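You operate a simulated robot arm through the tools that you are given. There is no shell and no other tool.

The job below is to be done with a simulated robot arm. You get a single attempt, and the scene is never put back.

TASK
Slide a liner into the slot at the holder's mark and another into the next slot.
Fine: turn the table one slot between them; holder locked for each liner; leave it locked.

The check looks at the end state, three seconds after you hand in, the way a careful person would. Anything else that was tipped, shoved, dropped, spilled or broken makes it a failure.

THE ROBOT
A 6-joint arm with a two-finger gripper, fixed in place. Base frame: the origin is on the floor under the middle of its stand, x ahead of it, y to its left, z up; the work surface is at about z = 0.72. Readings come in m, degrees, newtons and seconds.
With the tool pointing down near the work surface it reaches from about 0.36 to 0.68 m from the base axis. Its first joint turns from -66.0 to 66.0 degrees. Payload 2.45 kg.
The TCP is the grasp point between the finger pads, 0.03 m short of the fingertips. In the tool frame z runs along the fingers and y along their closing line. The gripper opens to 0.106 m; its body begins 0.079 m behind the TCP.
Orientation is that of the tool frame in the base frame, as [roll, pitch, yaw] about the fixed x, y, z axes, in that order (R = Rz(yaw) Ry(pitch) Rx(roll)). With the fingers straight down and closing along the base's y, the tool's x points along the base's -x, its y along +y and its z along -z.

THE INTERFACE
- The arm moves only by the tool arm_command. Its argument "increments" is a list of rows, each a list of 7 numbers: the finger opening in m, from 0 to 0.106, then the shift along the tool's x, y, z in m, then the turn, a rotation vector about the tool's x, y, z in degrees. In form: [[fingers, x, y, z, wx, wy, wz], ...]. A call has 1 to 20 rows; each row shifts and turns the commanded pose from where the row before left it, along the tool's axes as they then stand. Rows are played at 5 a second. More than 0.05 m and 8.6 degrees between two rows, or a gripper value outside its range, and nothing of the call is played. A pose out of reach is approached as far as the arm can. The call stops where the force on the tool passes 40 N (or 10 N more than at its start, if that is more) or the arm is blocked; 0.2 s more then pass. Each finger travels about 0.153 m/s and halts on what it meets, pressing with about 24 N; the grip force reading is that of the motor and also rises with nothing between the fingers. The clock runs only during rows and for 0.2 s after the last one: add rows that do not move to give the fingers time. It gives the time, the measured TCP pose, the force on the tool (base axes), the opening and the grip force at its end, in the units of the frame above (readings bear some noise), with the torque about the TCP (base axes, N m) and any sound that the robot's microphone picked up.
- Cameras (640 x 400 px; columns grow to the right, rows downward): "scene" is fixed at [0.0741, 0.4244, 1.4133]; the picture's right is [-0.54, -0.84, 0.00], its down [-0.50, 0.32, -0.81] and it looks along [0.68, -0.44, -0.59] (base axes); focal length 376 px, centre (320, 200). "wrist" rides on the gripper at [0.076, -0.002, -0.106] in the tool frame; the picture's right is [0.02, 1.00, 0.00], its down [-0.78, 0.02, -0.62] and it looks along [-0.62, 0.01, 0.78] (tool axes); focal length 247 px, centre (320, 200). There is no depth. A picture from a camera that has moved, and an enlarged one, comes with that camera's place and axes in the base frame and with its lens. The place of the scene camera against the robot may be out by one fixed shift of up to 0.025 m in any direction.
- snapshot(camera): a new picture of that camera. The clock stands still meanwhile.
- zoom(camera, box): a new picture of the part [left, top, right, bottom] of that camera's present view, enlarged. The clock stands still meanwhile.
- finish_job(): hands the job in; it is judged then, once.

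Places have to be worked out from the pictures, the camera data and where the tool is seen. Open the gripper and draw the arm clear of the work before you hand the job in, unless the task says otherwise.

The tools are called after "Emit:" by a JSON object that holds its "method" and its "body". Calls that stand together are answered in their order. arm_command: Moves the arm, as the interface text tells. Its arguments: {"type":"object","properties":{"increments":{"type":"array"}},"required":["increments"]} The other tools are called the same way: snapshot (camera) takes a picture; zoom (camera, box) takes an enlarged picture of a part of a camera's view; finish_job () hands the job in.

At the start:

```text
time_s: 0.0
tool_pos: [0.3912, 0.0536, 1.0135]
tcp_rot: [179.9, 0.1, -179.9]
force: [0.0, 1.2, 0.2]
wrist_torque: [-0.04, 0.06, -0.01]
grip_width: 0.1059
grasp_force: 0.2
```

scene: 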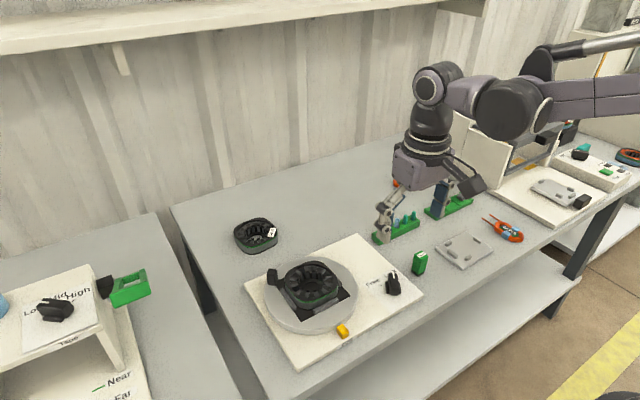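
wrist: 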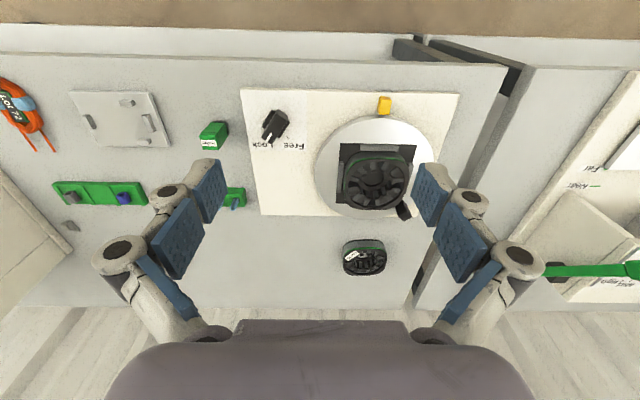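

I start with close-up looks at the work area: the turntable holder, the liners, and the Free/Lock switch.

Emit:
{"method": "zoom", "body": {"camera": "scene", "box": [230, 210, 430, 370]}}

Emit:
{"method": "zoom", "body": {"camera": "scene", "box": [360, 150, 540, 290]}}

Emit:
{"method": "zoom", "body": {"camera": "wrist", "box": [230, 80, 470, 230]}}

Emit:
{"method": "zoom", "body": {"camera": "wrist", "box": [40, 80, 280, 230]}}

```text
2.50 times, centred on (330, 290) of scene
camera zoom: at [0.0741, 0.4244, 1.4133], right [-0.54, -0.84, 0.0], down [-0.5, 0.32, -0.81], along [0.68, -0.44, -0.59], focal length 939 px, centre (295, -25)
```

zoom: 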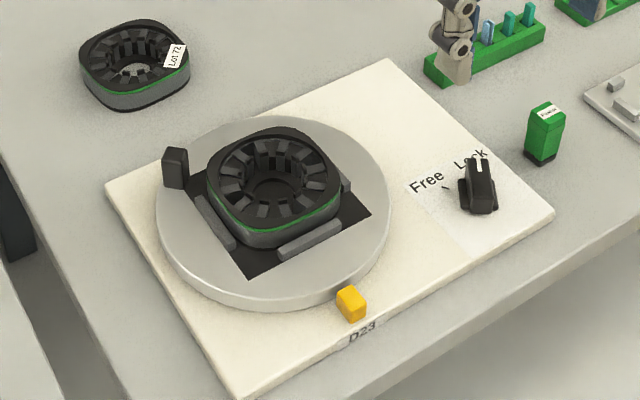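

```text
2.86 times, centred on (450, 220) of scene
camera zoom: at [0.0741, 0.4244, 1.4133], right [-0.54, -0.84, 0.0], down [-0.5, 0.32, -0.81], along [0.68, -0.44, -0.59], focal length 1073 px, centre (-51, 143)
```

zoom: 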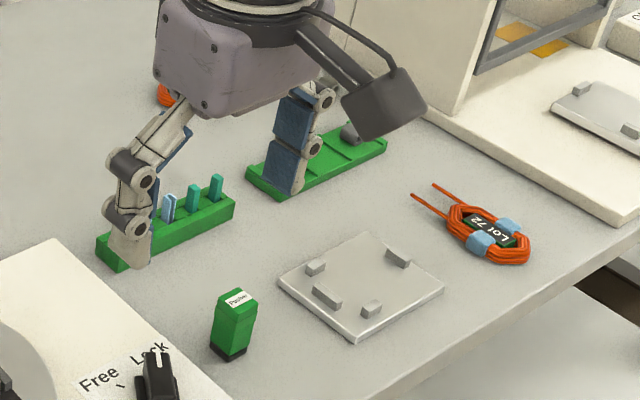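

```text
2.67 times, centred on (350, 155) of wrist
camera zoom: at [0.3133, 0.0505, 1.1197], right [-0.02, 1.0, 0.0], down [0.78, 0.02, 0.62], along [0.62, 0.02, -0.78], focal length 659 px, centre (240, 320)
```

zoom: 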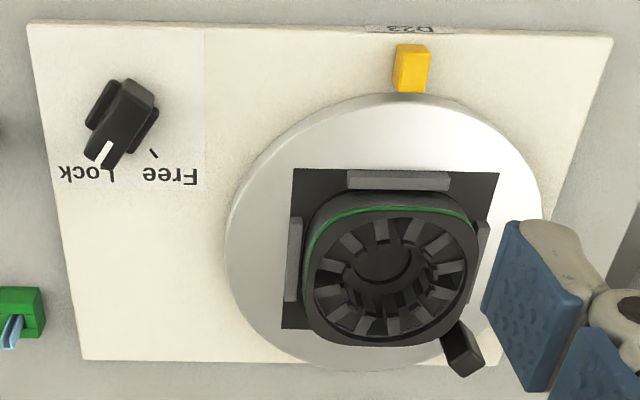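

```text
2.67 times, centred on (160, 155) of wrist
camera zoom: at [0.3133, 0.0505, 1.1197], right [-0.02, 1.0, 0.0], down [0.78, 0.02, 0.62], along [0.62, 0.02, -0.78], focal length 659 px, centre (747, 320)
```

zoom: 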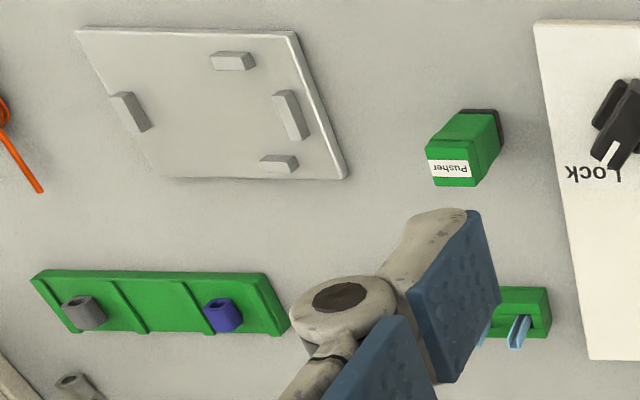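

The stator (12-slot ring) sits on a turntable near (0.54, 0.15), with the yellow mark on its robot side and the lock knob apparently pointing to "Lock". The liner rack looks to be near (0.61, -0.1), so I move the wrist camera over towards it for a closer view.

Emit:
{"method": "arm_command", "body": {"increments": [[0.106, -0.014, -0.034, 0.012, 0, 0, 0], [0.106, -0.014, -0.034, 0.012, 0, 0, 0], [0.106, -0.014, -0.034, 0.012, 0, 0, 0], [0.106, -0.014, -0.034, 0.012, 0, 0, 0], [0.106, -0.014, -0.034, 0.012, 0, 0, 0], [0.106, 0, 0, 0, 0, 0, 0]]}}

Emit:
{"method": "snapshot", "body": {"camera": "wrist"}}

Emit:
{"method": "snapshot", "body": {"camera": "scene"}}

```text
time_s: 1.4
tool_pos: [0.4616, -0.1162, 0.953]
tcp_rot: [179.9, 0.1, -179.9]
force: [-0.5, -0.2, -0.5]
wrist_torque: [-0.02, 0.01, -0.01]
grip_width: 0.1059
grasp_force: 0.1
```

```text
taken
camera wrist: at [0.3841, -0.1182, 1.0592], right [-0.02, 1.0, 0.0], down [0.78, 0.02, 0.62], along [0.62, 0.02, -0.78], focal length 247 px, centre (320, 200)
```

wrist: 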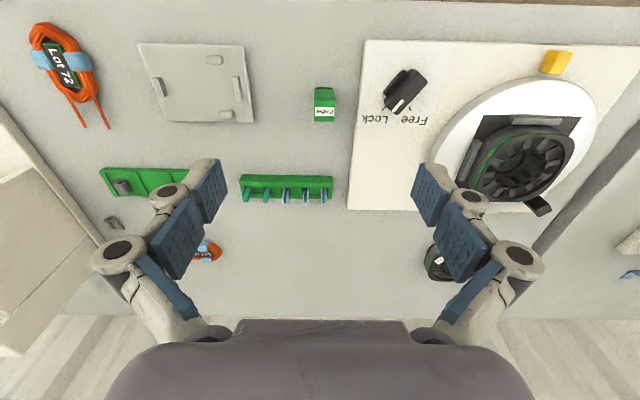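

```text
taken
```

scene: 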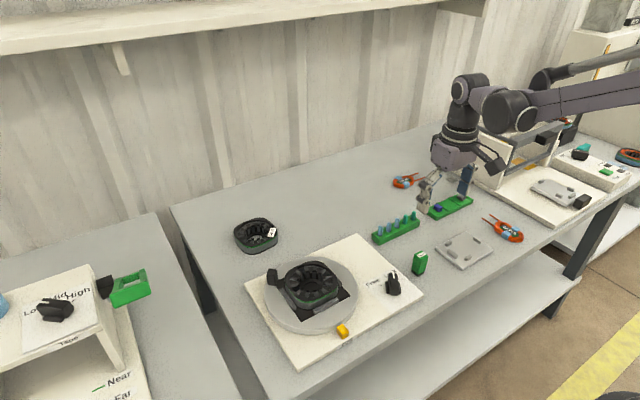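

The rack now shows five liners in a row: two teal and three light blue. I zoom in on it from both cameras.

Emit:
{"method": "zoom", "body": {"camera": "wrist", "box": [230, 160, 350, 220]}}

Emit:
{"method": "zoom", "body": {"camera": "scene", "box": [360, 190, 440, 250]}}

Emit:
{"method": "zoom", "body": {"camera": "wrist", "box": [360, 40, 620, 220]}}

Emit:
{"method": "zoom", "body": {"camera": "scene", "box": [260, 245, 360, 345]}}

```text
5.33 times, centred on (290, 190) of wrist
camera zoom: at [0.3841, -0.1182, 1.0592], right [-0.02, 1.0, 0.0], down [0.78, 0.02, 0.62], along [0.62, 0.02, -0.78], focal length 1317 px, centre (480, 253)
```

zoom: 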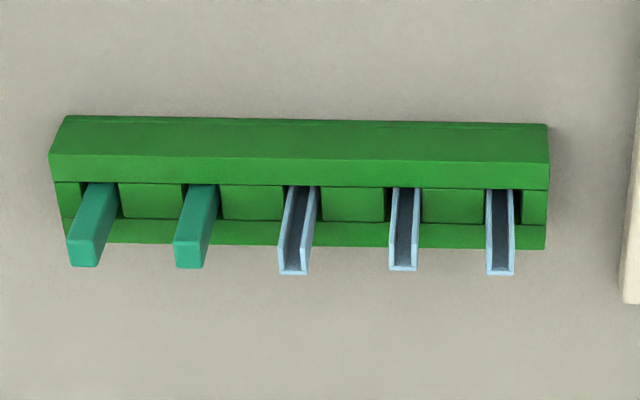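

```text
6.67 times, centred on (400, 220) of scene
camera zoom: at [0.0741, 0.4244, 1.4133], right [-0.54, -0.84, 0.0], down [-0.5, 0.32, -0.81], along [0.68, -0.44, -0.59], focal length 2505 px, centre (-213, 67)
```

zoom: 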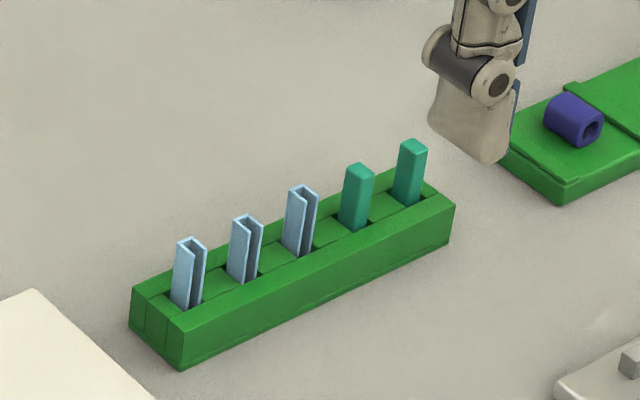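

```text
2.22 times, centred on (490, 130) of wrist
camera zoom: at [0.3841, -0.1182, 1.0592], right [-0.02, 1.0, 0.0], down [0.78, 0.02, 0.62], along [0.62, 0.02, -0.78], focal length 549 px, centre (-58, 356)
```

zoom: 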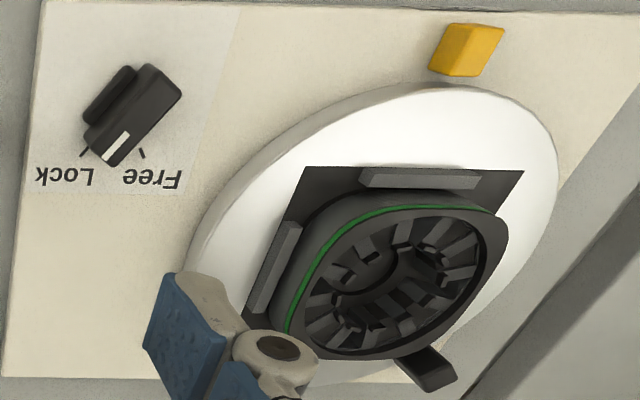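

```text
4.00 times, centred on (310, 295) of scene
camera zoom: at [0.0741, 0.4244, 1.4133], right [-0.54, -0.84, 0.0], down [-0.5, 0.32, -0.81], along [0.68, -0.44, -0.59], focal length 1503 px, centre (360, -180)
```

zoom: 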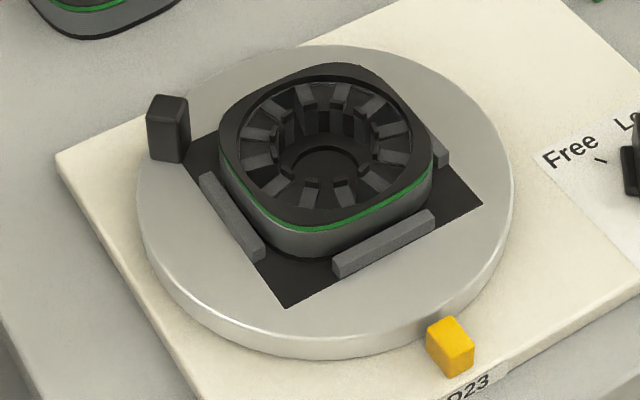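

The light-blue U-channels are the liners (the teal solid bars look like wedges), with their open side facing the robot. Now I move over to the stator to study its slots, the mark and the knob from near.

Emit:
{"method": "arm_command", "body": {"increments": [[0.106, 0.0045, 0.038, 0.004, 0, 0, 0], [0.106, 0.0045, 0.038, 0.004, 0, 0, 0], [0.106, 0.0045, 0.038, 0.004, 0, 0, 0], [0.106, 0.0045, 0.038, 0.004, 0, 0, 0], [0.106, 0.0045, 0.038, 0.004, 0, 0, 0], [0.106, 0.0045, 0.038, 0.004, 0, 0, 0], [0.106, 0.0045, 0.038, 0.004, 0, 0, 0], [0.106, 0, 0, 0, 0, 0, 0]]}}

Emit:
{"method": "snapshot", "body": {"camera": "wrist"}}

Emit:
{"method": "zoom", "body": {"camera": "wrist", "box": [240, 100, 400, 260]}}

Emit:
{"method": "zoom", "body": {"camera": "wrist", "box": [120, 30, 300, 160]}}

```text
time_s: 3.2
tool_pos: [0.4285, 0.1481, 0.9249]
tcp_rot: [179.8, 0.0, 180.0]
force: [-0.3, -0.1, 0.1]
wrist_torque: [-0.02, 0.02, 0.02]
grip_width: 0.1058
grasp_force: 0.1
```

```text
taken
camera wrist: at [0.3527, 0.1467, 1.0298], right [-0.02, 1.0, 0.0], down [0.78, 0.02, 0.62], along [0.62, 0.02, -0.78], focal length 247 px, centre (320, 200)
```

wrist: 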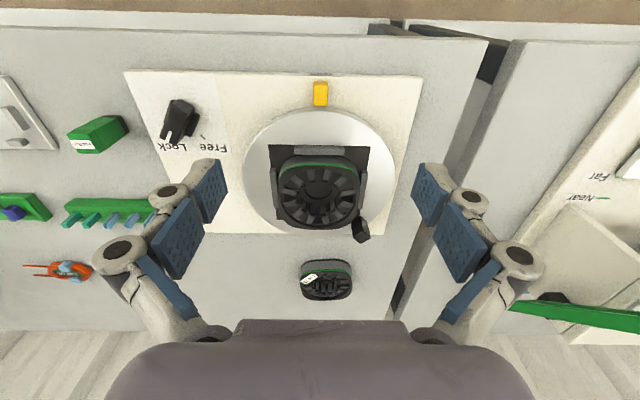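

```text
2.50 times, centred on (320, 180) of wrist
camera zoom: at [0.3527, 0.1467, 1.0298], right [-0.02, 1.0, 0.0], down [0.78, 0.02, 0.62], along [0.62, 0.02, -0.78], focal length 617 px, centre (320, 250)
```

zoom: 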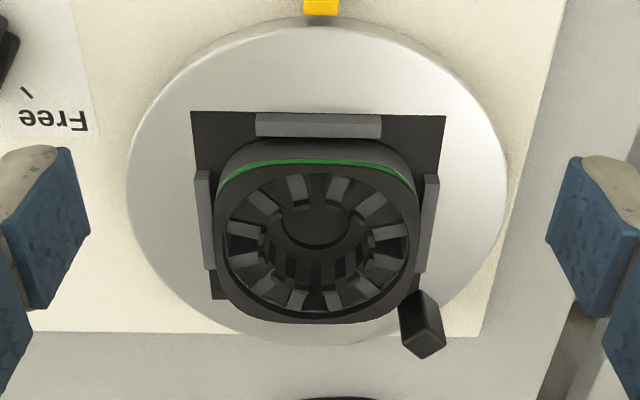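

```text
3.08 times, centred on (210, 95) of wrist
camera zoom: at [0.3527, 0.1467, 1.0298], right [-0.02, 1.0, 0.0], down [0.78, 0.02, 0.62], along [0.62, 0.02, -0.78], focal length 760 px, centre (658, 523)
```

zoom: 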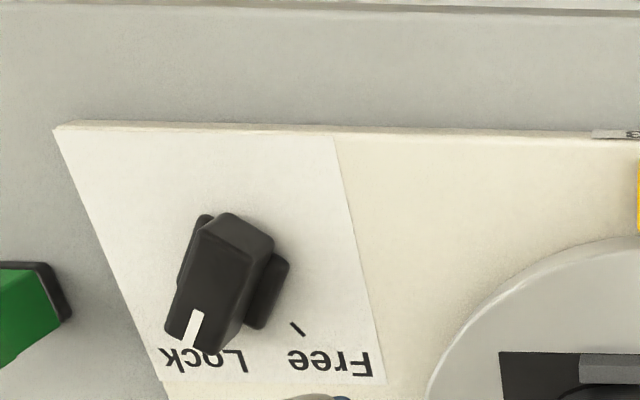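

The stator ring is clearly inside the square holder. To measure the slots accurately I raise and tilt the wrist so its camera looks straight down over the stator.

Emit:
{"method": "arm_command", "body": {"increments": [[0.106, -0.036, 0, -0.02, 0, 0, 0], [0.106, -0.036, 0, -0.02, 0, 0, 0], [0.106, -0.036, 0, -0.02, 0, 0, 0], [0.106, 0, 0, 0, 0, 7.7, 0], [0.106, 0, 0, 0, 0, 7.7, 0], [0.106, 0, 0, 0, 0, 7.7, 0], [0.106, 0, 0, 0, 0, 7.7, 0], [0.106, 0, 0, 0, 0, 7.7, 0], [0.106, 0, 0, 0, 0, 0, 0]]}}

Emit:
{"method": "snapshot", "body": {"camera": "wrist"}}

```text
time_s: 5.2
tool_pos: [0.537, 0.1489, 0.9869]
tcp_rot: [179.7, -25.9, -179.9]
force: [-0.2, 0.1, -0.5]
wrist_torque: [-0.02, 0.01, 0.02]
grip_width: 0.1058
grasp_force: 0.0
out of reach, approached as far as the arm can: row 7, 8
```

```text
taken
camera wrist: at [0.5142, 0.147, 1.115], right [-0.02, 1.0, 0.01], down [0.98, 0.02, 0.22], along [0.22, 0.02, -0.98], focal length 247 px, centre (320, 200)
```

wrist: 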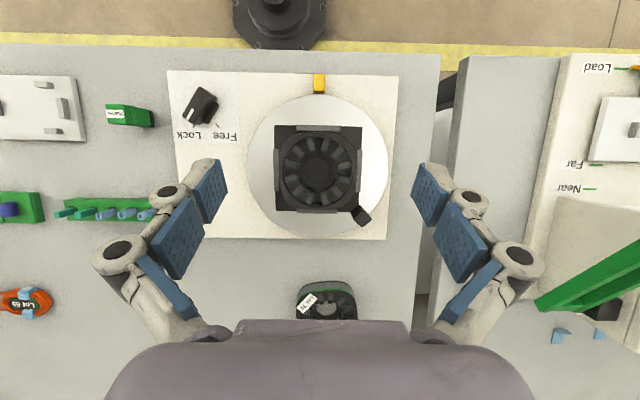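

The view is near vertical (tilt reached about 26°). I zoom in on the stator, knob and rack here.

Emit:
{"method": "zoom", "body": {"camera": "wrist", "box": [260, 110, 380, 230]}}

Emit:
{"method": "zoom", "body": {"camera": "wrist", "box": [160, 60, 340, 160]}}

Emit:
{"method": "zoom", "body": {"camera": "wrist", "box": [40, 180, 180, 240]}}

```text
3.33 times, centred on (320, 170) of wrist
camera zoom: at [0.5142, 0.147, 1.115], right [-0.02, 1.0, 0.01], down [0.98, 0.02, 0.22], along [0.22, 0.02, -0.98], focal length 823 px, centre (320, 300)
```

zoom: 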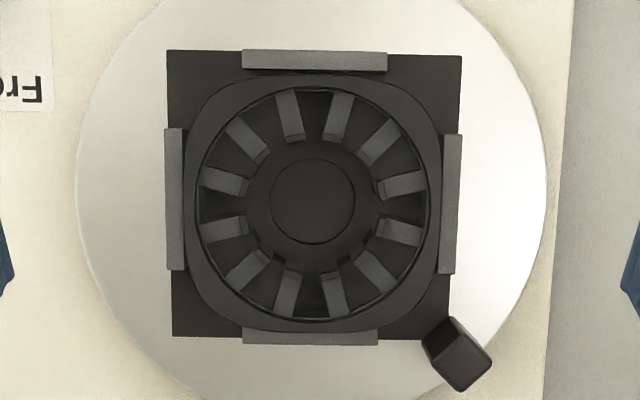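

```text
3.56 times, centred on (250, 110) of wrist
camera zoom: at [0.5142, 0.147, 1.115], right [-0.02, 1.0, 0.01], down [0.98, 0.02, 0.22], along [0.22, 0.02, -0.98], focal length 878 px, centre (569, 520)
```

zoom: 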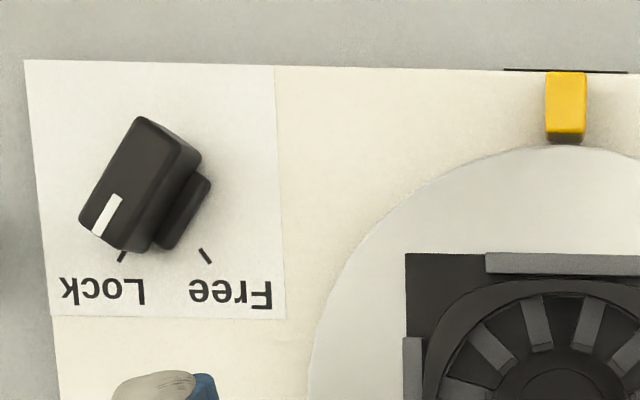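

```text
4.57 times, centred on (110, 210) of wrist
camera zoom: at [0.5142, 0.147, 1.115], right [-0.02, 1.0, 0.01], down [0.98, 0.02, 0.22], along [0.22, 0.02, -0.98], focal length 1129 px, centre (1280, 154)
```

zoom: 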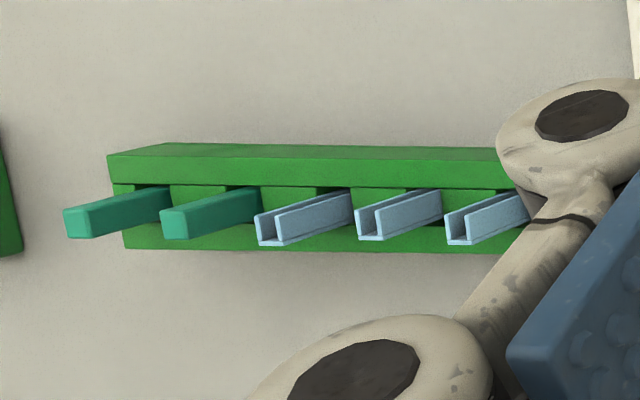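

Teeth and slots are clear: 12 slots, with one lined up with the yellow mark on the robot side. I zoom much closer on the slot at the mark and on the others, to see whether any are occupied and how deep they are.

Emit:
{"method": "zoom", "body": {"camera": "wrist", "box": [296, 120, 344, 150]}}

Emit:
{"method": "zoom", "body": {"camera": "wrist", "box": [280, 130, 360, 210]}}

Emit:
{"method": "zoom", "body": {"camera": "scene", "box": [280, 255, 350, 310]}}

Emit:
{"method": "zoom", "body": {"camera": "scene", "box": [360, 255, 425, 305]}}

```text
13.33 times, centred on (320, 135) of wrist
camera zoom: at [0.5142, 0.147, 1.115], right [-0.02, 1.0, 0.01], down [0.98, 0.02, 0.22], along [0.22, 0.02, -0.98], focal length 3293 px, centre (320, 1067)
```

zoom: 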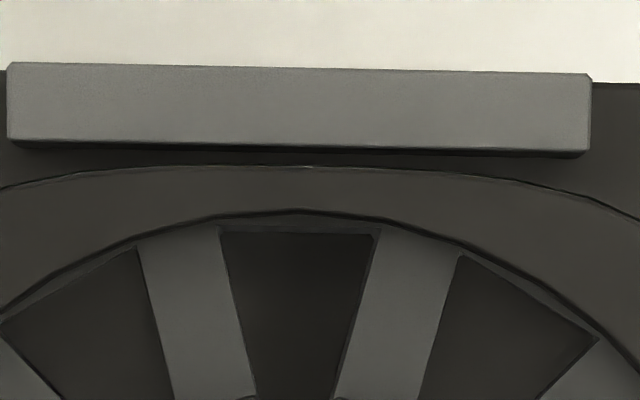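

```text
5.00 times, centred on (320, 170) of wrist
camera zoom: at [0.5142, 0.147, 1.115], right [-0.02, 1.0, 0.01], down [0.98, 0.02, 0.22], along [0.22, 0.02, -0.98], focal length 1235 px, centre (320, 350)
```

zoom: 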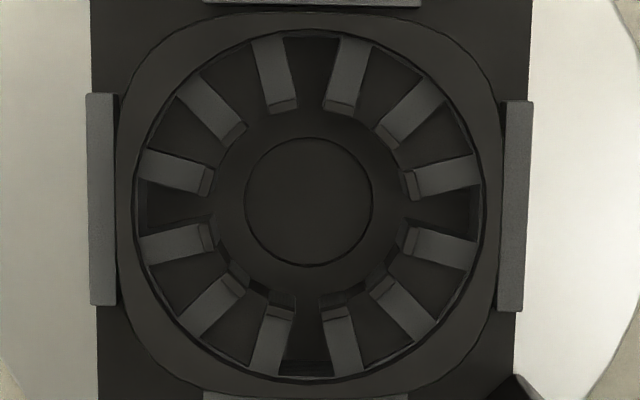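

```text
7.27 times, centred on (315, 282) of scene
camera zoom: at [0.0741, 0.4244, 1.4133], right [-0.54, -0.84, 0.0], down [-0.5, 0.32, -0.81], along [0.68, -0.44, -0.59], focal length 2732 px, centre (356, -400)
```

zoom: 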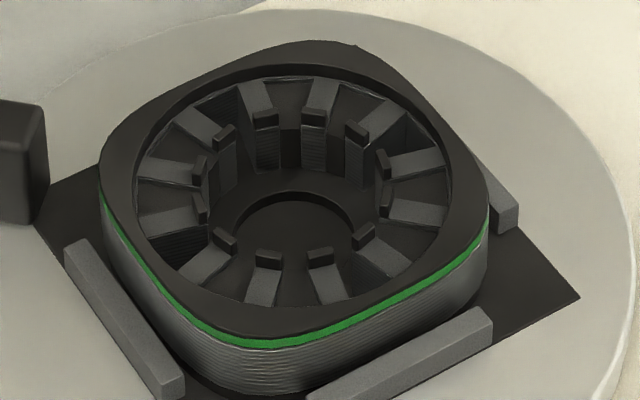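

```text
8.00 times, centred on (392, 280) of scene
camera zoom: at [0.0741, 0.4244, 1.4133], right [-0.54, -0.84, 0.0], down [-0.5, 0.32, -0.81], along [0.68, -0.44, -0.59], focal length 3006 px, centre (-260, -440)
```

zoom: 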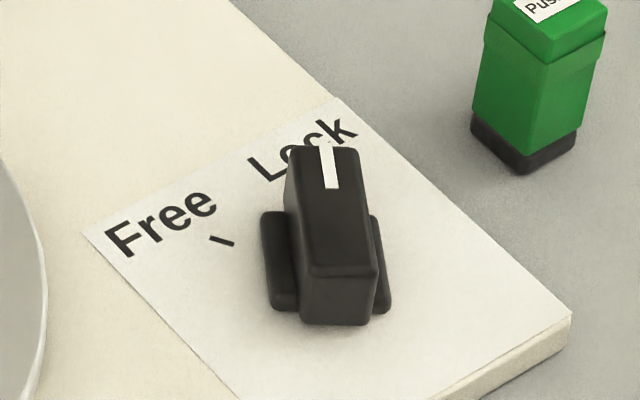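

The knob bar points along the "Lock" tick, so the holder is locked now. The slot at the mark is empty and open toward the bore. I undo the tilt and go over to the rack for close liner measurements.

Emit:
{"method": "arm_command", "body": {"increments": [[0.106, 0, 0, 0, 0, -6.5, 0], [0.106, 0, 0, 0, 0, -6.5, 0], [0.106, 0, 0, 0, 0, -6.5, 0], [0.106, 0, 0, 0, 0, -6.4, 0], [0.106, 0, 0, 0, 0, 0, 0]]}}

```text
time_s: 6.4
tool_pos: [0.5382, 0.1503, 0.9871]
tcp_rot: [179.6, -0.1, 180.0]
force: [0.1, -0.4, -0.6]
wrist_torque: [0.01, 0.03, -0.02]
grip_width: 0.1059
grasp_force: 0.0
```

Tilt is undone. Before planning the grasp I test how far the wrist can turn about the vertical, since the liners must be turned half around (opening toward the bore).

Emit:
{"method": "arm_command", "body": {"increments": [[0.106, 0, 0, 0, 0, 0, 8.6], [0.106, 0, 0, 0, 0, 0, 8.6], [0.106, 0, 0, 0, 0, 0, 8.6], [0.106, 0, 0, 0, 0, 0, 8.6], [0.106, 0, 0, 0, 0, 0, 8.6], [0.106, 0, 0, 0, 0, 0, 8.6], [0.106, 0, 0, 0, 0, 0, 8.6], [0.106, 0, 0, 0, 0, 0, 8.6], [0.106, 0, 0, 0, 0, 0, 8.6], [0.106, 0, 0, 0, 0, 0, 8.6], [0.106, 0, 0, 0, 0, 0, 8.6], [0.106, 0, 0, 0, 0, 0, 8.6], [0.106, 0, 0, 0, 0, 0, 0]]}}

Emit:
{"method": "snapshot", "body": {"camera": "wrist"}}

```text
time_s: 9.2
tool_pos: [0.5366, 0.1473, 0.9864]
tcp_rot: [-179.8, -0.4, 76.5]
force: [0.0, -0.8, -0.3]
wrist_torque: [0.02, 0.01, -0.02]
grip_width: 0.1059
grasp_force: 0.1
```

```text
taken
camera wrist: at [0.5521, 0.2222, 1.0928], right [0.98, -0.21, 0.0], down [-0.16, -0.77, 0.62], along [-0.13, -0.6, -0.79], focal length 247 px, centre (320, 200)
```

wrist: 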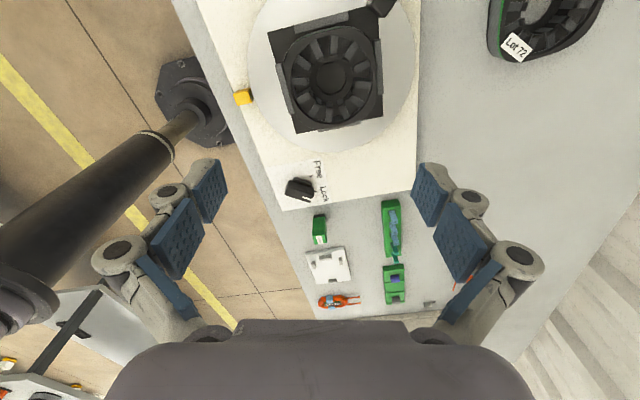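

The wrist turned 103° without trouble. I continue to find out whether a full half turn is possible in this direction.

Emit:
{"method": "arm_command", "body": {"increments": [[0.106, 0, 0, 0, 0, 0, 8.6], [0.106, 0, 0, 0, 0, 0, 8.6], [0.106, 0, 0, 0, 0, 0, 8.6], [0.106, 0, 0, 0, 0, 0, 8.6], [0.106, 0, 0, 0, 0, 0, 8.6], [0.106, 0, 0, 0, 0, 0, 8.6], [0.106, 0, 0, 0, 0, 0, 8.6], [0.106, 0, 0, 0, 0, 0, 8.6], [0.106, 0, 0, 0, 0, 0, 7.7], [0.106, 0, 0, 0, 0, 0, 0]]}}

Emit:
{"method": "snapshot", "body": {"camera": "wrist"}}

```text
time_s: 11.4
tool_pos: [0.5369, 0.1479, 0.9853]
tcp_rot: [-179.5, -0.1, 22.7]
force: [-0.3, -0.2, 0.2]
wrist_torque: [-0.01, 0.0, 0.03]
grip_width: 0.1062
grasp_force: 0.1
out of reach, approached as far as the arm can: row 7, 8, 9
```

```text
taken
camera wrist: at [0.6066, 0.1776, 1.0921], right [0.41, -0.91, -0.01], down [-0.71, -0.32, 0.62], along [-0.57, -0.25, -0.78], focal length 247 px, centre (320, 200)
```

wrist: 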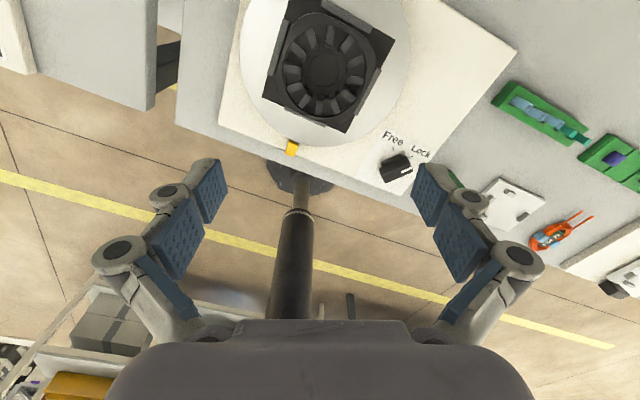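

The wrist turns nearly a full circle (about ±172° from its middle), so picking at yaw 90 and placing at yaw -90 (or 180 and 0) is possible. I turn to yaw 90 and go to the rack, looking along the row of liners.

Emit:
{"method": "arm_command", "body": {"increments": [[0.106, 0, 0, 0, 0, 0, -8.4], [0.106, 0, 0, 0, 0, 0, -8.4], [0.106, 0, 0, 0, 0, 0, -8.4], [0.106, 0, 0, 0, 0, 0, -8.4], [0.106, 0, 0, 0, 0, 0, -8.4], [0.106, 0, 0, 0, 0, 0, -8.4], [0.106, 0, 0, 0, 0, 0, -8.4], [0.106, 0, 0, 0, 0, 0, -8.5], [0.106, -0.04, 0.0138, 0.008, 0, 0, 0], [0.106, -0.04, 0.0138, 0.008, 0, 0, 0], [0.106, -0.04, 0.0138, 0.008, 0, 0, 0], [0.106, -0.04, 0.0138, 0.008, 0, 0, 0], [0.106, -0.04, 0.0138, 0.008, 0, 0, 0], [0.106, -0.04, 0.0138, 0.008, 0, 0, 0], [0.106, 0, 0, 0, 0, 0, 0]]}}

Emit:
{"method": "snapshot", "body": {"camera": "wrist"}}

Emit:
{"method": "snapshot", "body": {"camera": "scene"}}

```text
time_s: 14.6
tool_pos: [0.62, -0.0923, 0.9339]
tcp_rot: [-179.9, -0.5, 90.1]
force: [0.9, 0.9, -0.3]
wrist_torque: [0.02, 0.0, -0.01]
grip_width: 0.106
grasp_force: 0.0
```

```text
taken
camera wrist: at [0.6185, -0.0176, 1.0405], right [1.0, 0.02, 0.0], down [0.02, -0.79, 0.62], along [0.01, -0.62, -0.79], focal length 247 px, centre (320, 200)
```

wrist: 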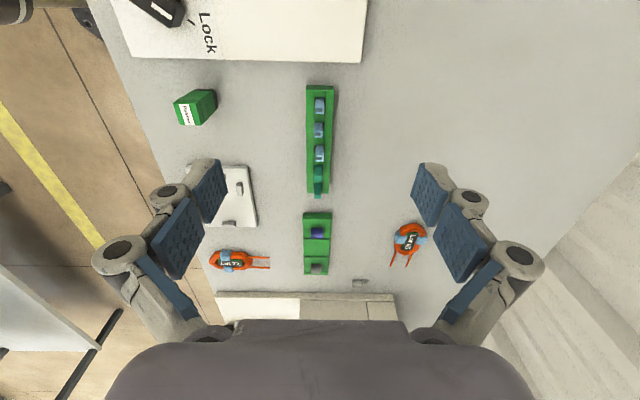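

```text
taken
```

scene: 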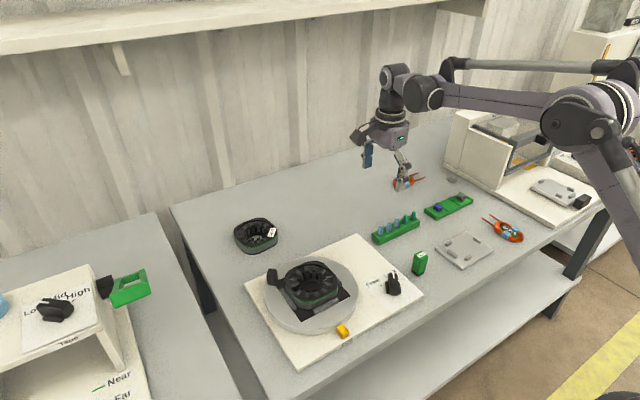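

Both views are good. I zoom in on the rack and the pusher from here and from the scene camera.

Emit:
{"method": "zoom", "body": {"camera": "wrist", "box": [270, 80, 370, 200]}}

Emit:
{"method": "zoom", "body": {"camera": "scene", "box": [370, 205, 425, 245]}}

Emit:
{"method": "zoom", "body": {"camera": "scene", "box": [405, 245, 435, 280]}}

Emit:
{"method": "zoom", "body": {"camera": "wrist", "box": [165, 80, 225, 130]}}

```text
3.33 times, centred on (320, 140) of wrist
camera zoom: at [0.6185, -0.0176, 1.0405], right [1.0, 0.02, 0.0], down [0.02, -0.79, 0.62], along [0.01, -0.62, -0.79], focal length 823 px, centre (320, 400)
```

zoom: 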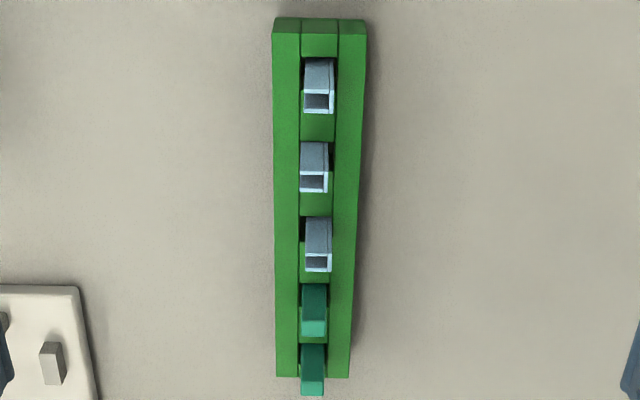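

```text
10.00 times, centred on (398, 225) of scene
camera zoom: at [0.0742, 0.4244, 1.4133], right [-0.54, -0.84, 0.0], down [-0.5, 0.32, -0.81], along [0.68, -0.44, -0.59], focal length 3757 px, centre (-455, -50)
```

zoom: 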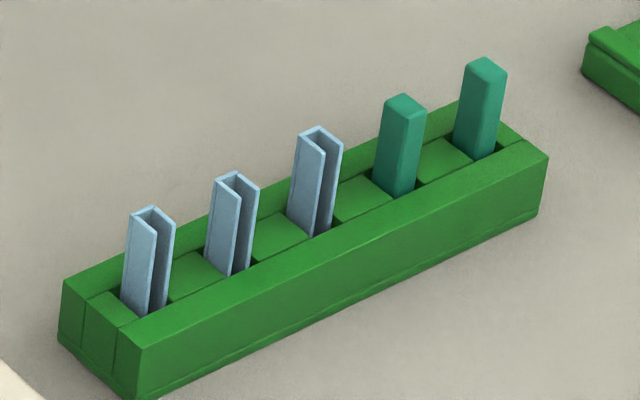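

```text
11.43 times, centred on (420, 262) of scene
camera zoom: at [0.0742, 0.4244, 1.4133], right [-0.54, -0.84, 0.0], down [-0.5, 0.32, -0.81], along [0.68, -0.44, -0.59], focal length 4294 px, centre (-823, -514)
```

zoom: 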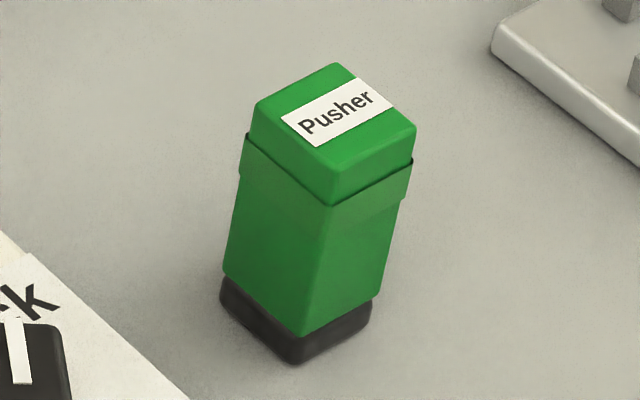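

```text
8.00 times, centred on (195, 105) of wrist
camera zoom: at [0.6185, -0.0176, 1.0405], right [1.0, 0.02, 0.0], down [0.02, -0.79, 0.62], along [0.01, -0.62, -0.79], focal length 1976 px, centre (1320, 960)
```

zoom: 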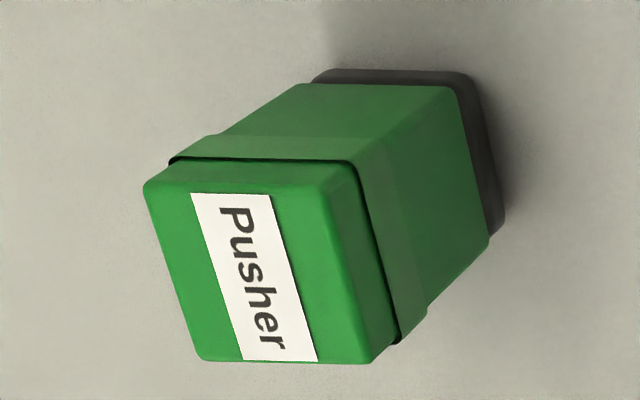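

The liners are about 7.5 mm wide (y) by 10 mm deep (x), open side toward the robot. I need the finger tip size to plan the grasp, so I zoom on the gripper in the scene camera and on a finger in the wrist camera.

Emit:
{"method": "zoom", "body": {"camera": "scene", "box": [345, 115, 425, 195]}}

Emit:
{"method": "zoom", "body": {"camera": "wrist", "box": [140, 140, 260, 230]}}

```text
5.00 times, centred on (385, 155) of scene
camera zoom: at [0.0742, 0.4244, 1.4133], right [-0.54, -0.84, 0.0], down [-0.5, 0.32, -0.81], along [0.68, -0.44, -0.59], focal length 1878 px, centre (-5, 425)
```

zoom: 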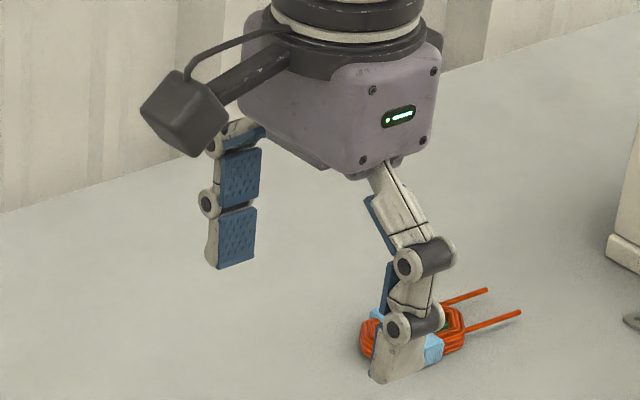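

```text
4.44 times, centred on (200, 185) of wrist
camera zoom: at [0.6185, -0.0176, 1.0405], right [1.0, 0.02, 0.0], down [0.02, -0.79, 0.62], along [0.01, -0.62, -0.79], focal length 1098 px, centre (853, 267)
```

zoom: 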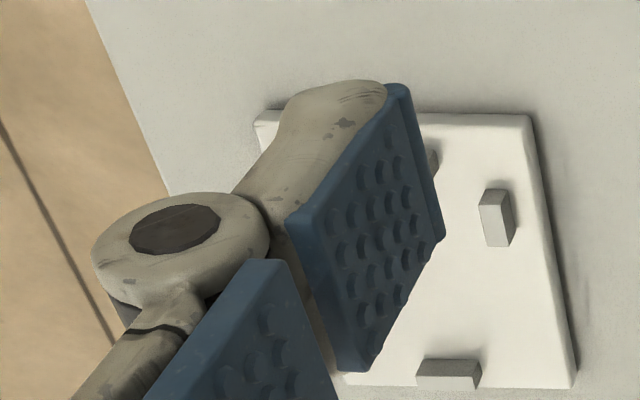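

Fingers are about 15 mm thick and 21 mm wide, so I'll grip across x (yaw 90), where there are no neighbours. I move over the end liner (about x 0.6205, y -0.105) with a part-open gripper and stop above it to check.

Emit:
{"method": "arm_command", "body": {"increments": [[0.05, -0.0064, 0, 0.03, 0, 0, 0], [0.05, -0.0064, 0, 0.03, 0, 0, 0], [0.05, 0, 0, 0.024, 0, 0, 0], [0.05, 0, 0, 0, 0, 0, 0], [0.05, 0, 0, 0, 0, 0, 0]]}}

Emit:
{"method": "snapshot", "body": {"camera": "wrist"}}

Emit:
{"method": "zoom", "body": {"camera": "scene", "box": [350, 180, 440, 250]}}

```text
time_s: 15.8
tool_pos: [0.6184, -0.1039, 0.8517]
tcp_rot: [-179.9, -0.5, 90.0]
force: [-0.9, -0.2, 0.1]
wrist_torque: [0.0, -0.02, -0.01]
grip_width: 0.0501
grasp_force: 0.0
```

```text
taken
camera wrist: at [0.6174, -0.0286, 0.9576], right [1.0, 0.02, 0.0], down [0.02, -0.79, 0.62], along [0.01, -0.62, -0.79], focal length 247 px, centre (320, 200)
```

wrist: 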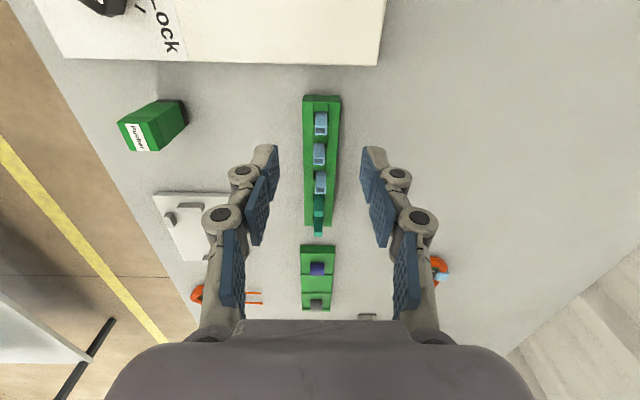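

```text
5.71 times, centred on (395, 215) of scene
camera zoom: at [0.0741, 0.4244, 1.4133], right [-0.54, -0.84, 0.0], down [-0.5, 0.32, -0.81], along [0.68, -0.44, -0.59], focal length 2147 px, centre (-109, 114)
```

zoom: 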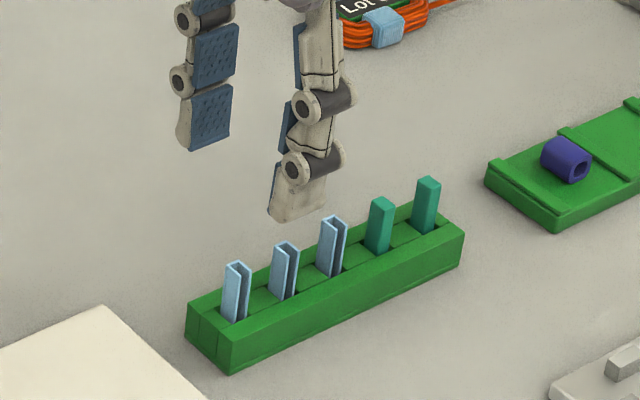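

I'm above the end liner; it looks well centred between the fingers. A close zoom will confirm the x and y alignment before descending.

Emit:
{"method": "zoom", "body": {"camera": "wrist", "box": [280, 90, 360, 200]}}

```text
3.64 times, centred on (320, 145) of wrist
camera zoom: at [0.6174, -0.0286, 0.9576], right [1.0, 0.02, 0.0], down [0.02, -0.79, 0.62], along [0.01, -0.62, -0.79], focal length 898 px, centre (320, 400)
```

zoom: 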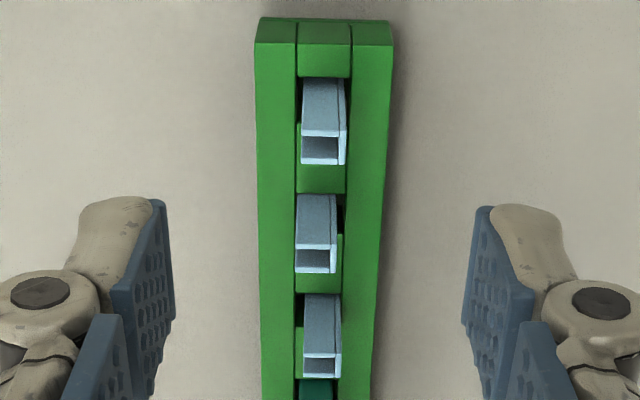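

The liner is centred within 1 mm across the closing line and about 2 mm toward -y. I descend about 62 mm so the fingertips overlap the top 12-15 mm of the liner, and check before closing.

Emit:
{"method": "arm_command", "body": {"increments": [[0.05, -0.0015, 0.0005, 0.02, 0, 0, 0], [0.05, 0, 0, 0.02, 0, 0, 0], [0.05, 0, 0, 0.012, 0, 0, 0], [0.05, 0, 0, 0.01, 0, 0, 0], [0.05, 0, 0, 0, 0, 0, 0]]}}

Emit:
{"method": "zoom", "body": {"camera": "wrist", "box": [240, 90, 400, 190]}}

Emit:
{"method": "zoom", "body": {"camera": "scene", "box": [360, 195, 430, 250]}}

```text
time_s: 17.0
tool_pos: [0.6195, -0.1022, 0.7894]
tcp_rot: [-179.9, -0.5, 90.0]
force: [0.2, -0.4, -0.5]
wrist_torque: [-0.05, 0.02, 0.01]
grip_width: 0.05
grasp_force: 0.1
```

```text
4.00 times, centred on (320, 140) of wrist
camera zoom: at [0.6176, -0.0288, 0.8968], right [1.0, 0.02, 0.0], down [0.02, -0.79, 0.62], along [0.01, -0.62, -0.79], focal length 988 px, centre (320, 440)
```

zoom: 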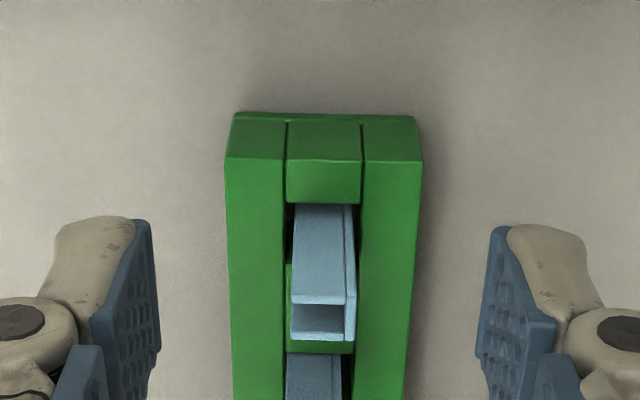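

```text
7.27 times, centred on (395, 222) of scene
camera zoom: at [0.0741, 0.4244, 1.4133], right [-0.54, -0.84, 0.0], down [-0.5, 0.32, -0.81], along [0.68, -0.44, -0.59], focal length 2732 px, centre (-226, 36)
```

zoom: 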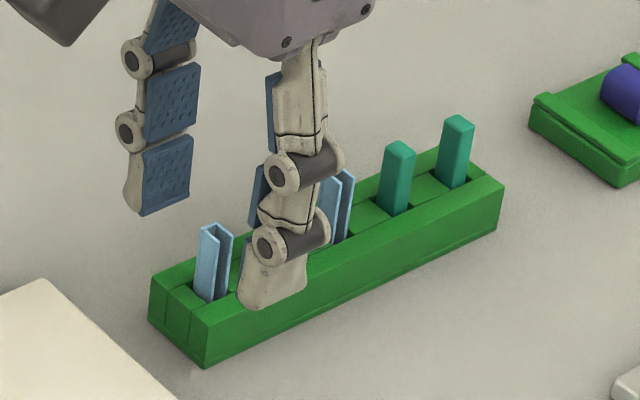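

Geometry works out: liner top about z 0.7735, fingertips about 0.759, rack top about 0.741. The liner is between the fingers, so I close on it.

Emit:
{"method": "arm_command", "body": {"increments": [[0.03, 0, 0, 0, 0, 0, 0], [0.015, 0, 0, 0, 0, 0, 0], [0.005, 0, 0, 0, 0, 0, 0], [0.0, 0, 0, 0, 0, 0, 0], [0.0, 0, 0, 0, 0, 0, 0]]}}

Emit:
{"method": "zoom", "body": {"camera": "wrist", "box": [240, 90, 400, 190]}}

```text
time_s: 18.2
tool_pos: [0.6195, -0.1053, 0.7901]
tcp_rot: [-179.9, -0.5, 90.0]
force: [-0.2, 0.7, 0.3]
wrist_torque: [0.0, 0.0, -0.04]
grip_width: 0.0078
grasp_force: 24.2
```

```text
4.00 times, centred on (320, 140) of wrist
camera zoom: at [0.6177, -0.0288, 0.897], right [1.0, 0.02, 0.0], down [0.02, -0.79, 0.62], along [0.01, -0.62, -0.79], focal length 988 px, centre (320, 440)
```

zoom: 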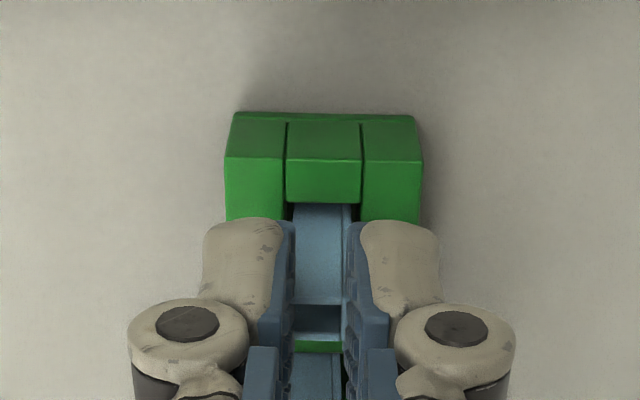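

Gripped at 7.8 mm with 24 N. I lift it slowly straight up and look at it.

Emit:
{"method": "arm_command", "body": {"increments": [[0.0, 0, 0, -0.008, 0, 0, 0], [0.0, 0, 0, -0.012, 0, 0, 0], [0.0, 0, 0, -0.02, 0, 0, 0], [0.0, 0, 0, -0.03, 0, 0, 0], [0.0, 0, 0, -0.03, 0, 0, 0], [0.0, 0, 0, 0, 0, 0, 0]]}}

Emit:
{"method": "zoom", "body": {"camera": "wrist", "box": [240, 90, 400, 190]}}

Emit:
{"method": "zoom", "body": {"camera": "scene", "box": [350, 170, 440, 250]}}

```text
time_s: 19.6
tool_pos: [0.6202, -0.1042, 0.8923]
tcp_rot: [-180.0, -0.5, 90.0]
force: [-0.4, -0.1, 0.1]
wrist_torque: [0.02, 0.02, -0.02]
grip_width: 0.0076
grasp_force: 23.9
```

```text
4.00 times, centred on (320, 140) of wrist
camera zoom: at [0.6187, -0.0296, 0.9984], right [1.0, 0.02, 0.0], down [0.02, -0.79, 0.62], along [0.01, -0.62, -0.79], focal length 988 px, centre (320, 440)
```

zoom: 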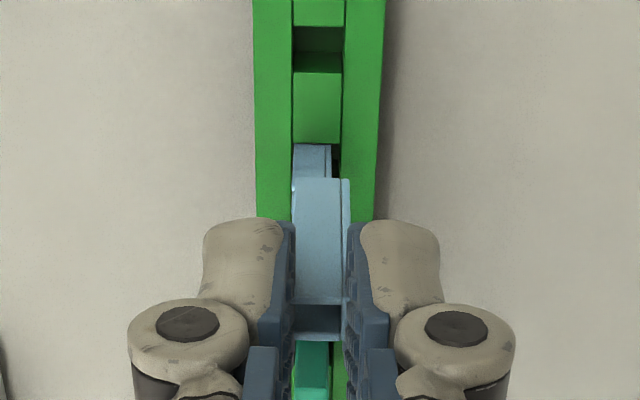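

```text
5.00 times, centred on (395, 210) of scene
camera zoom: at [0.0741, 0.4244, 1.4133], right [-0.54, -0.84, 0.0], down [-0.5, 0.32, -0.81], along [0.68, -0.44, -0.59], focal length 1878 px, centre (-55, 150)
```

zoom: 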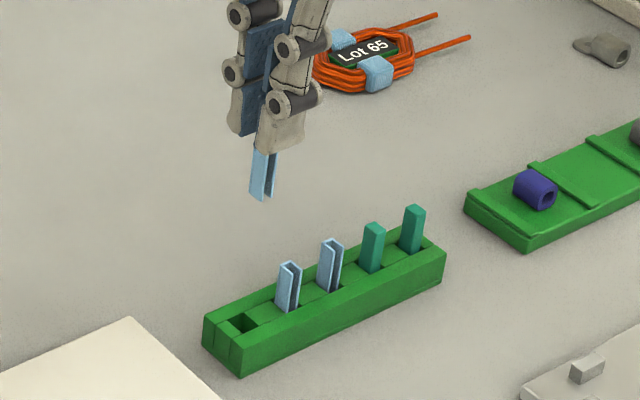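

The liner is held well: about 43 mm long, its top 16 mm and its bottom 59 mm below the TCP. I raise a little and turn a quarter turn (toward yaw 180), then carry it to above the slot at the mark.

Emit:
{"method": "arm_command", "body": {"increments": [[0.0, 0, 0, -0.015, 0, 0, 0], [0.0, 0, 0, -0.015, 0, 0, 0], [0.0, 0, 0, 0, 0, 0, -8.5], [0.0, 0, 0, 0, 0, 0, -8.5], [0.0, 0, 0, 0, 0, 0, -8.5], [0.0, 0, 0, 0, 0, 0, -8.5], [0.0, 0, 0, 0, 0, 0, -8.5], [0.0, 0, 0, 0, 0, 0, -8.5], [0.0, 0, 0, 0, 0, 0, -8.5], [0.0, 0, 0, 0, 0, 0, -8.5], [0.0, 0, 0, 0, 0, 0, -8.5], [0.0, 0, 0, 0, 0, 0, -8.5], [0.0, 0, 0, 0, 0, 0, -5.0], [0.0, 0, 0, 0, 0, 0, 0]]}}

Emit:
{"method": "zoom", "body": {"camera": "scene", "box": [350, 150, 440, 230]}}

```text
time_s: 22.6
tool_pos: [0.6201, -0.105, 0.9207]
tcp_rot: [179.5, 0.0, -179.9]
force: [0.6, -0.3, -0.2]
wrist_torque: [0.0, 0.02, -0.02]
grip_width: 0.0074
grasp_force: 23.9
```

```text
5.00 times, centred on (395, 190) of scene
camera zoom: at [0.0741, 0.4244, 1.4133], right [-0.54, -0.84, 0.0], down [-0.5, 0.32, -0.81], along [0.68, -0.44, -0.59], focal length 1878 px, centre (-55, 250)
```

zoom: 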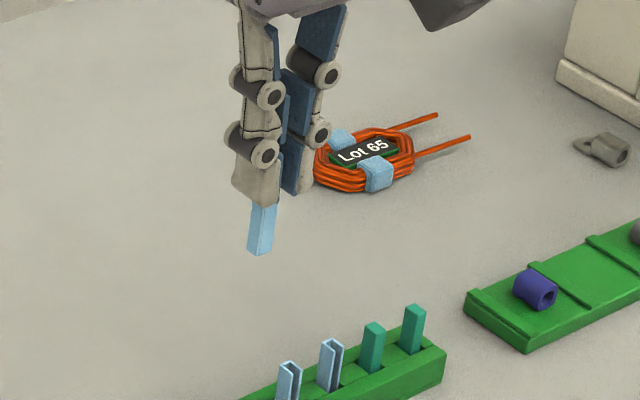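

Turned fine. Now I carry the liner to above the slot at about (0.511, 0.150), still high, at yaw 180.

Emit:
{"method": "arm_command", "body": {"increments": [[0.0, 0.0156, 0.0364, 0, 0, 0, 0], [0.0, 0.0156, 0.0364, 0, 0, 0, 0], [0.0, 0.0156, 0.0364, 0, 0, 0, 0], [0.0, 0.0156, 0.0364, 0, 0, 0, 0], [0.0, 0.0156, 0.0364, 0, 0, 0, 0], [0.0, 0.0156, 0.0364, 0, 0, 0, 0], [0.0, 0.0156, 0.0364, 0, 0, 0, 0], [0.0, 0, 0, 0, 0, 0, 0]]}}

Emit:
{"method": "snapshot", "body": {"camera": "wrist"}}

Emit:
{"method": "zoom", "body": {"camera": "wrist", "box": [270, 80, 370, 180]}}

Emit:
{"method": "zoom", "body": {"camera": "scene", "box": [240, 190, 400, 340]}}

```text
time_s: 24.4
tool_pos: [0.5103, 0.1513, 0.9235]
tcp_rot: [179.5, -0.1, -180.0]
force: [0.2, 0.2, -0.6]
wrist_torque: [0.01, -0.01, 0.01]
grip_width: 0.0078
grasp_force: 24.0
```

```text
taken
camera wrist: at [0.4328, 0.1479, 1.0291], right [-0.02, 1.0, 0.01], down [0.78, 0.01, 0.62], along [0.62, 0.02, -0.78], focal length 247 px, centre (320, 200)
```

wrist: 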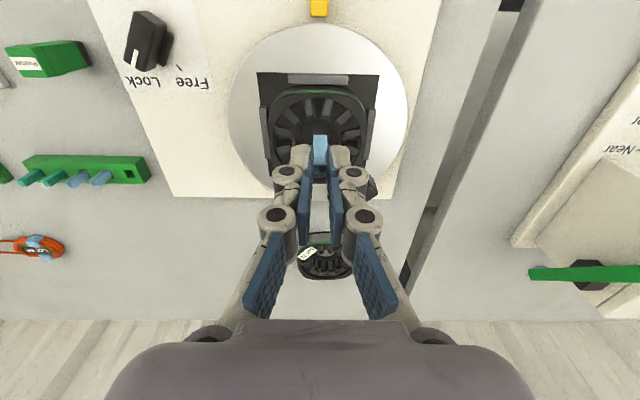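

```text
4.00 times, centred on (320, 130) of wrist
camera zoom: at [0.4328, 0.1479, 1.0291], right [-0.02, 1.0, 0.01], down [0.78, 0.01, 0.62], along [0.62, 0.02, -0.78], focal length 988 px, centre (320, 480)
```

zoom: 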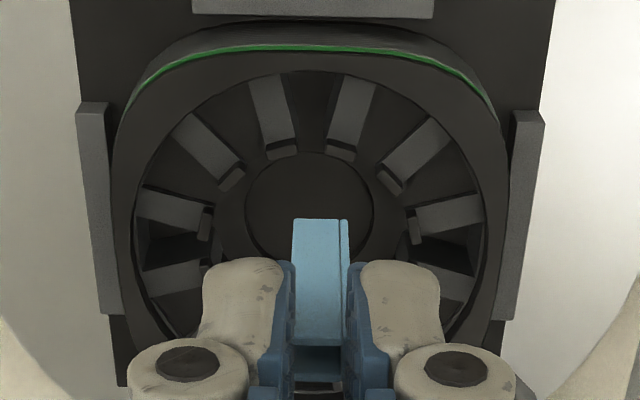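

```text
2.67 times, centred on (320, 265) of scene
camera zoom: at [0.0741, 0.4244, 1.4133], right [-0.54, -0.84, 0.0], down [-0.5, 0.32, -0.81], along [0.68, -0.44, -0.59], focal length 1002 px, centre (320, 27)
```

zoom: 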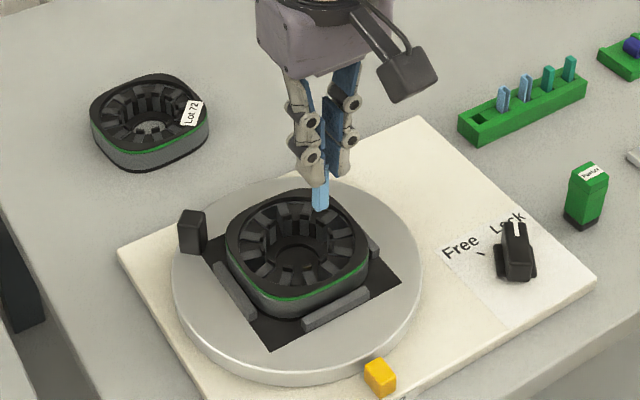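

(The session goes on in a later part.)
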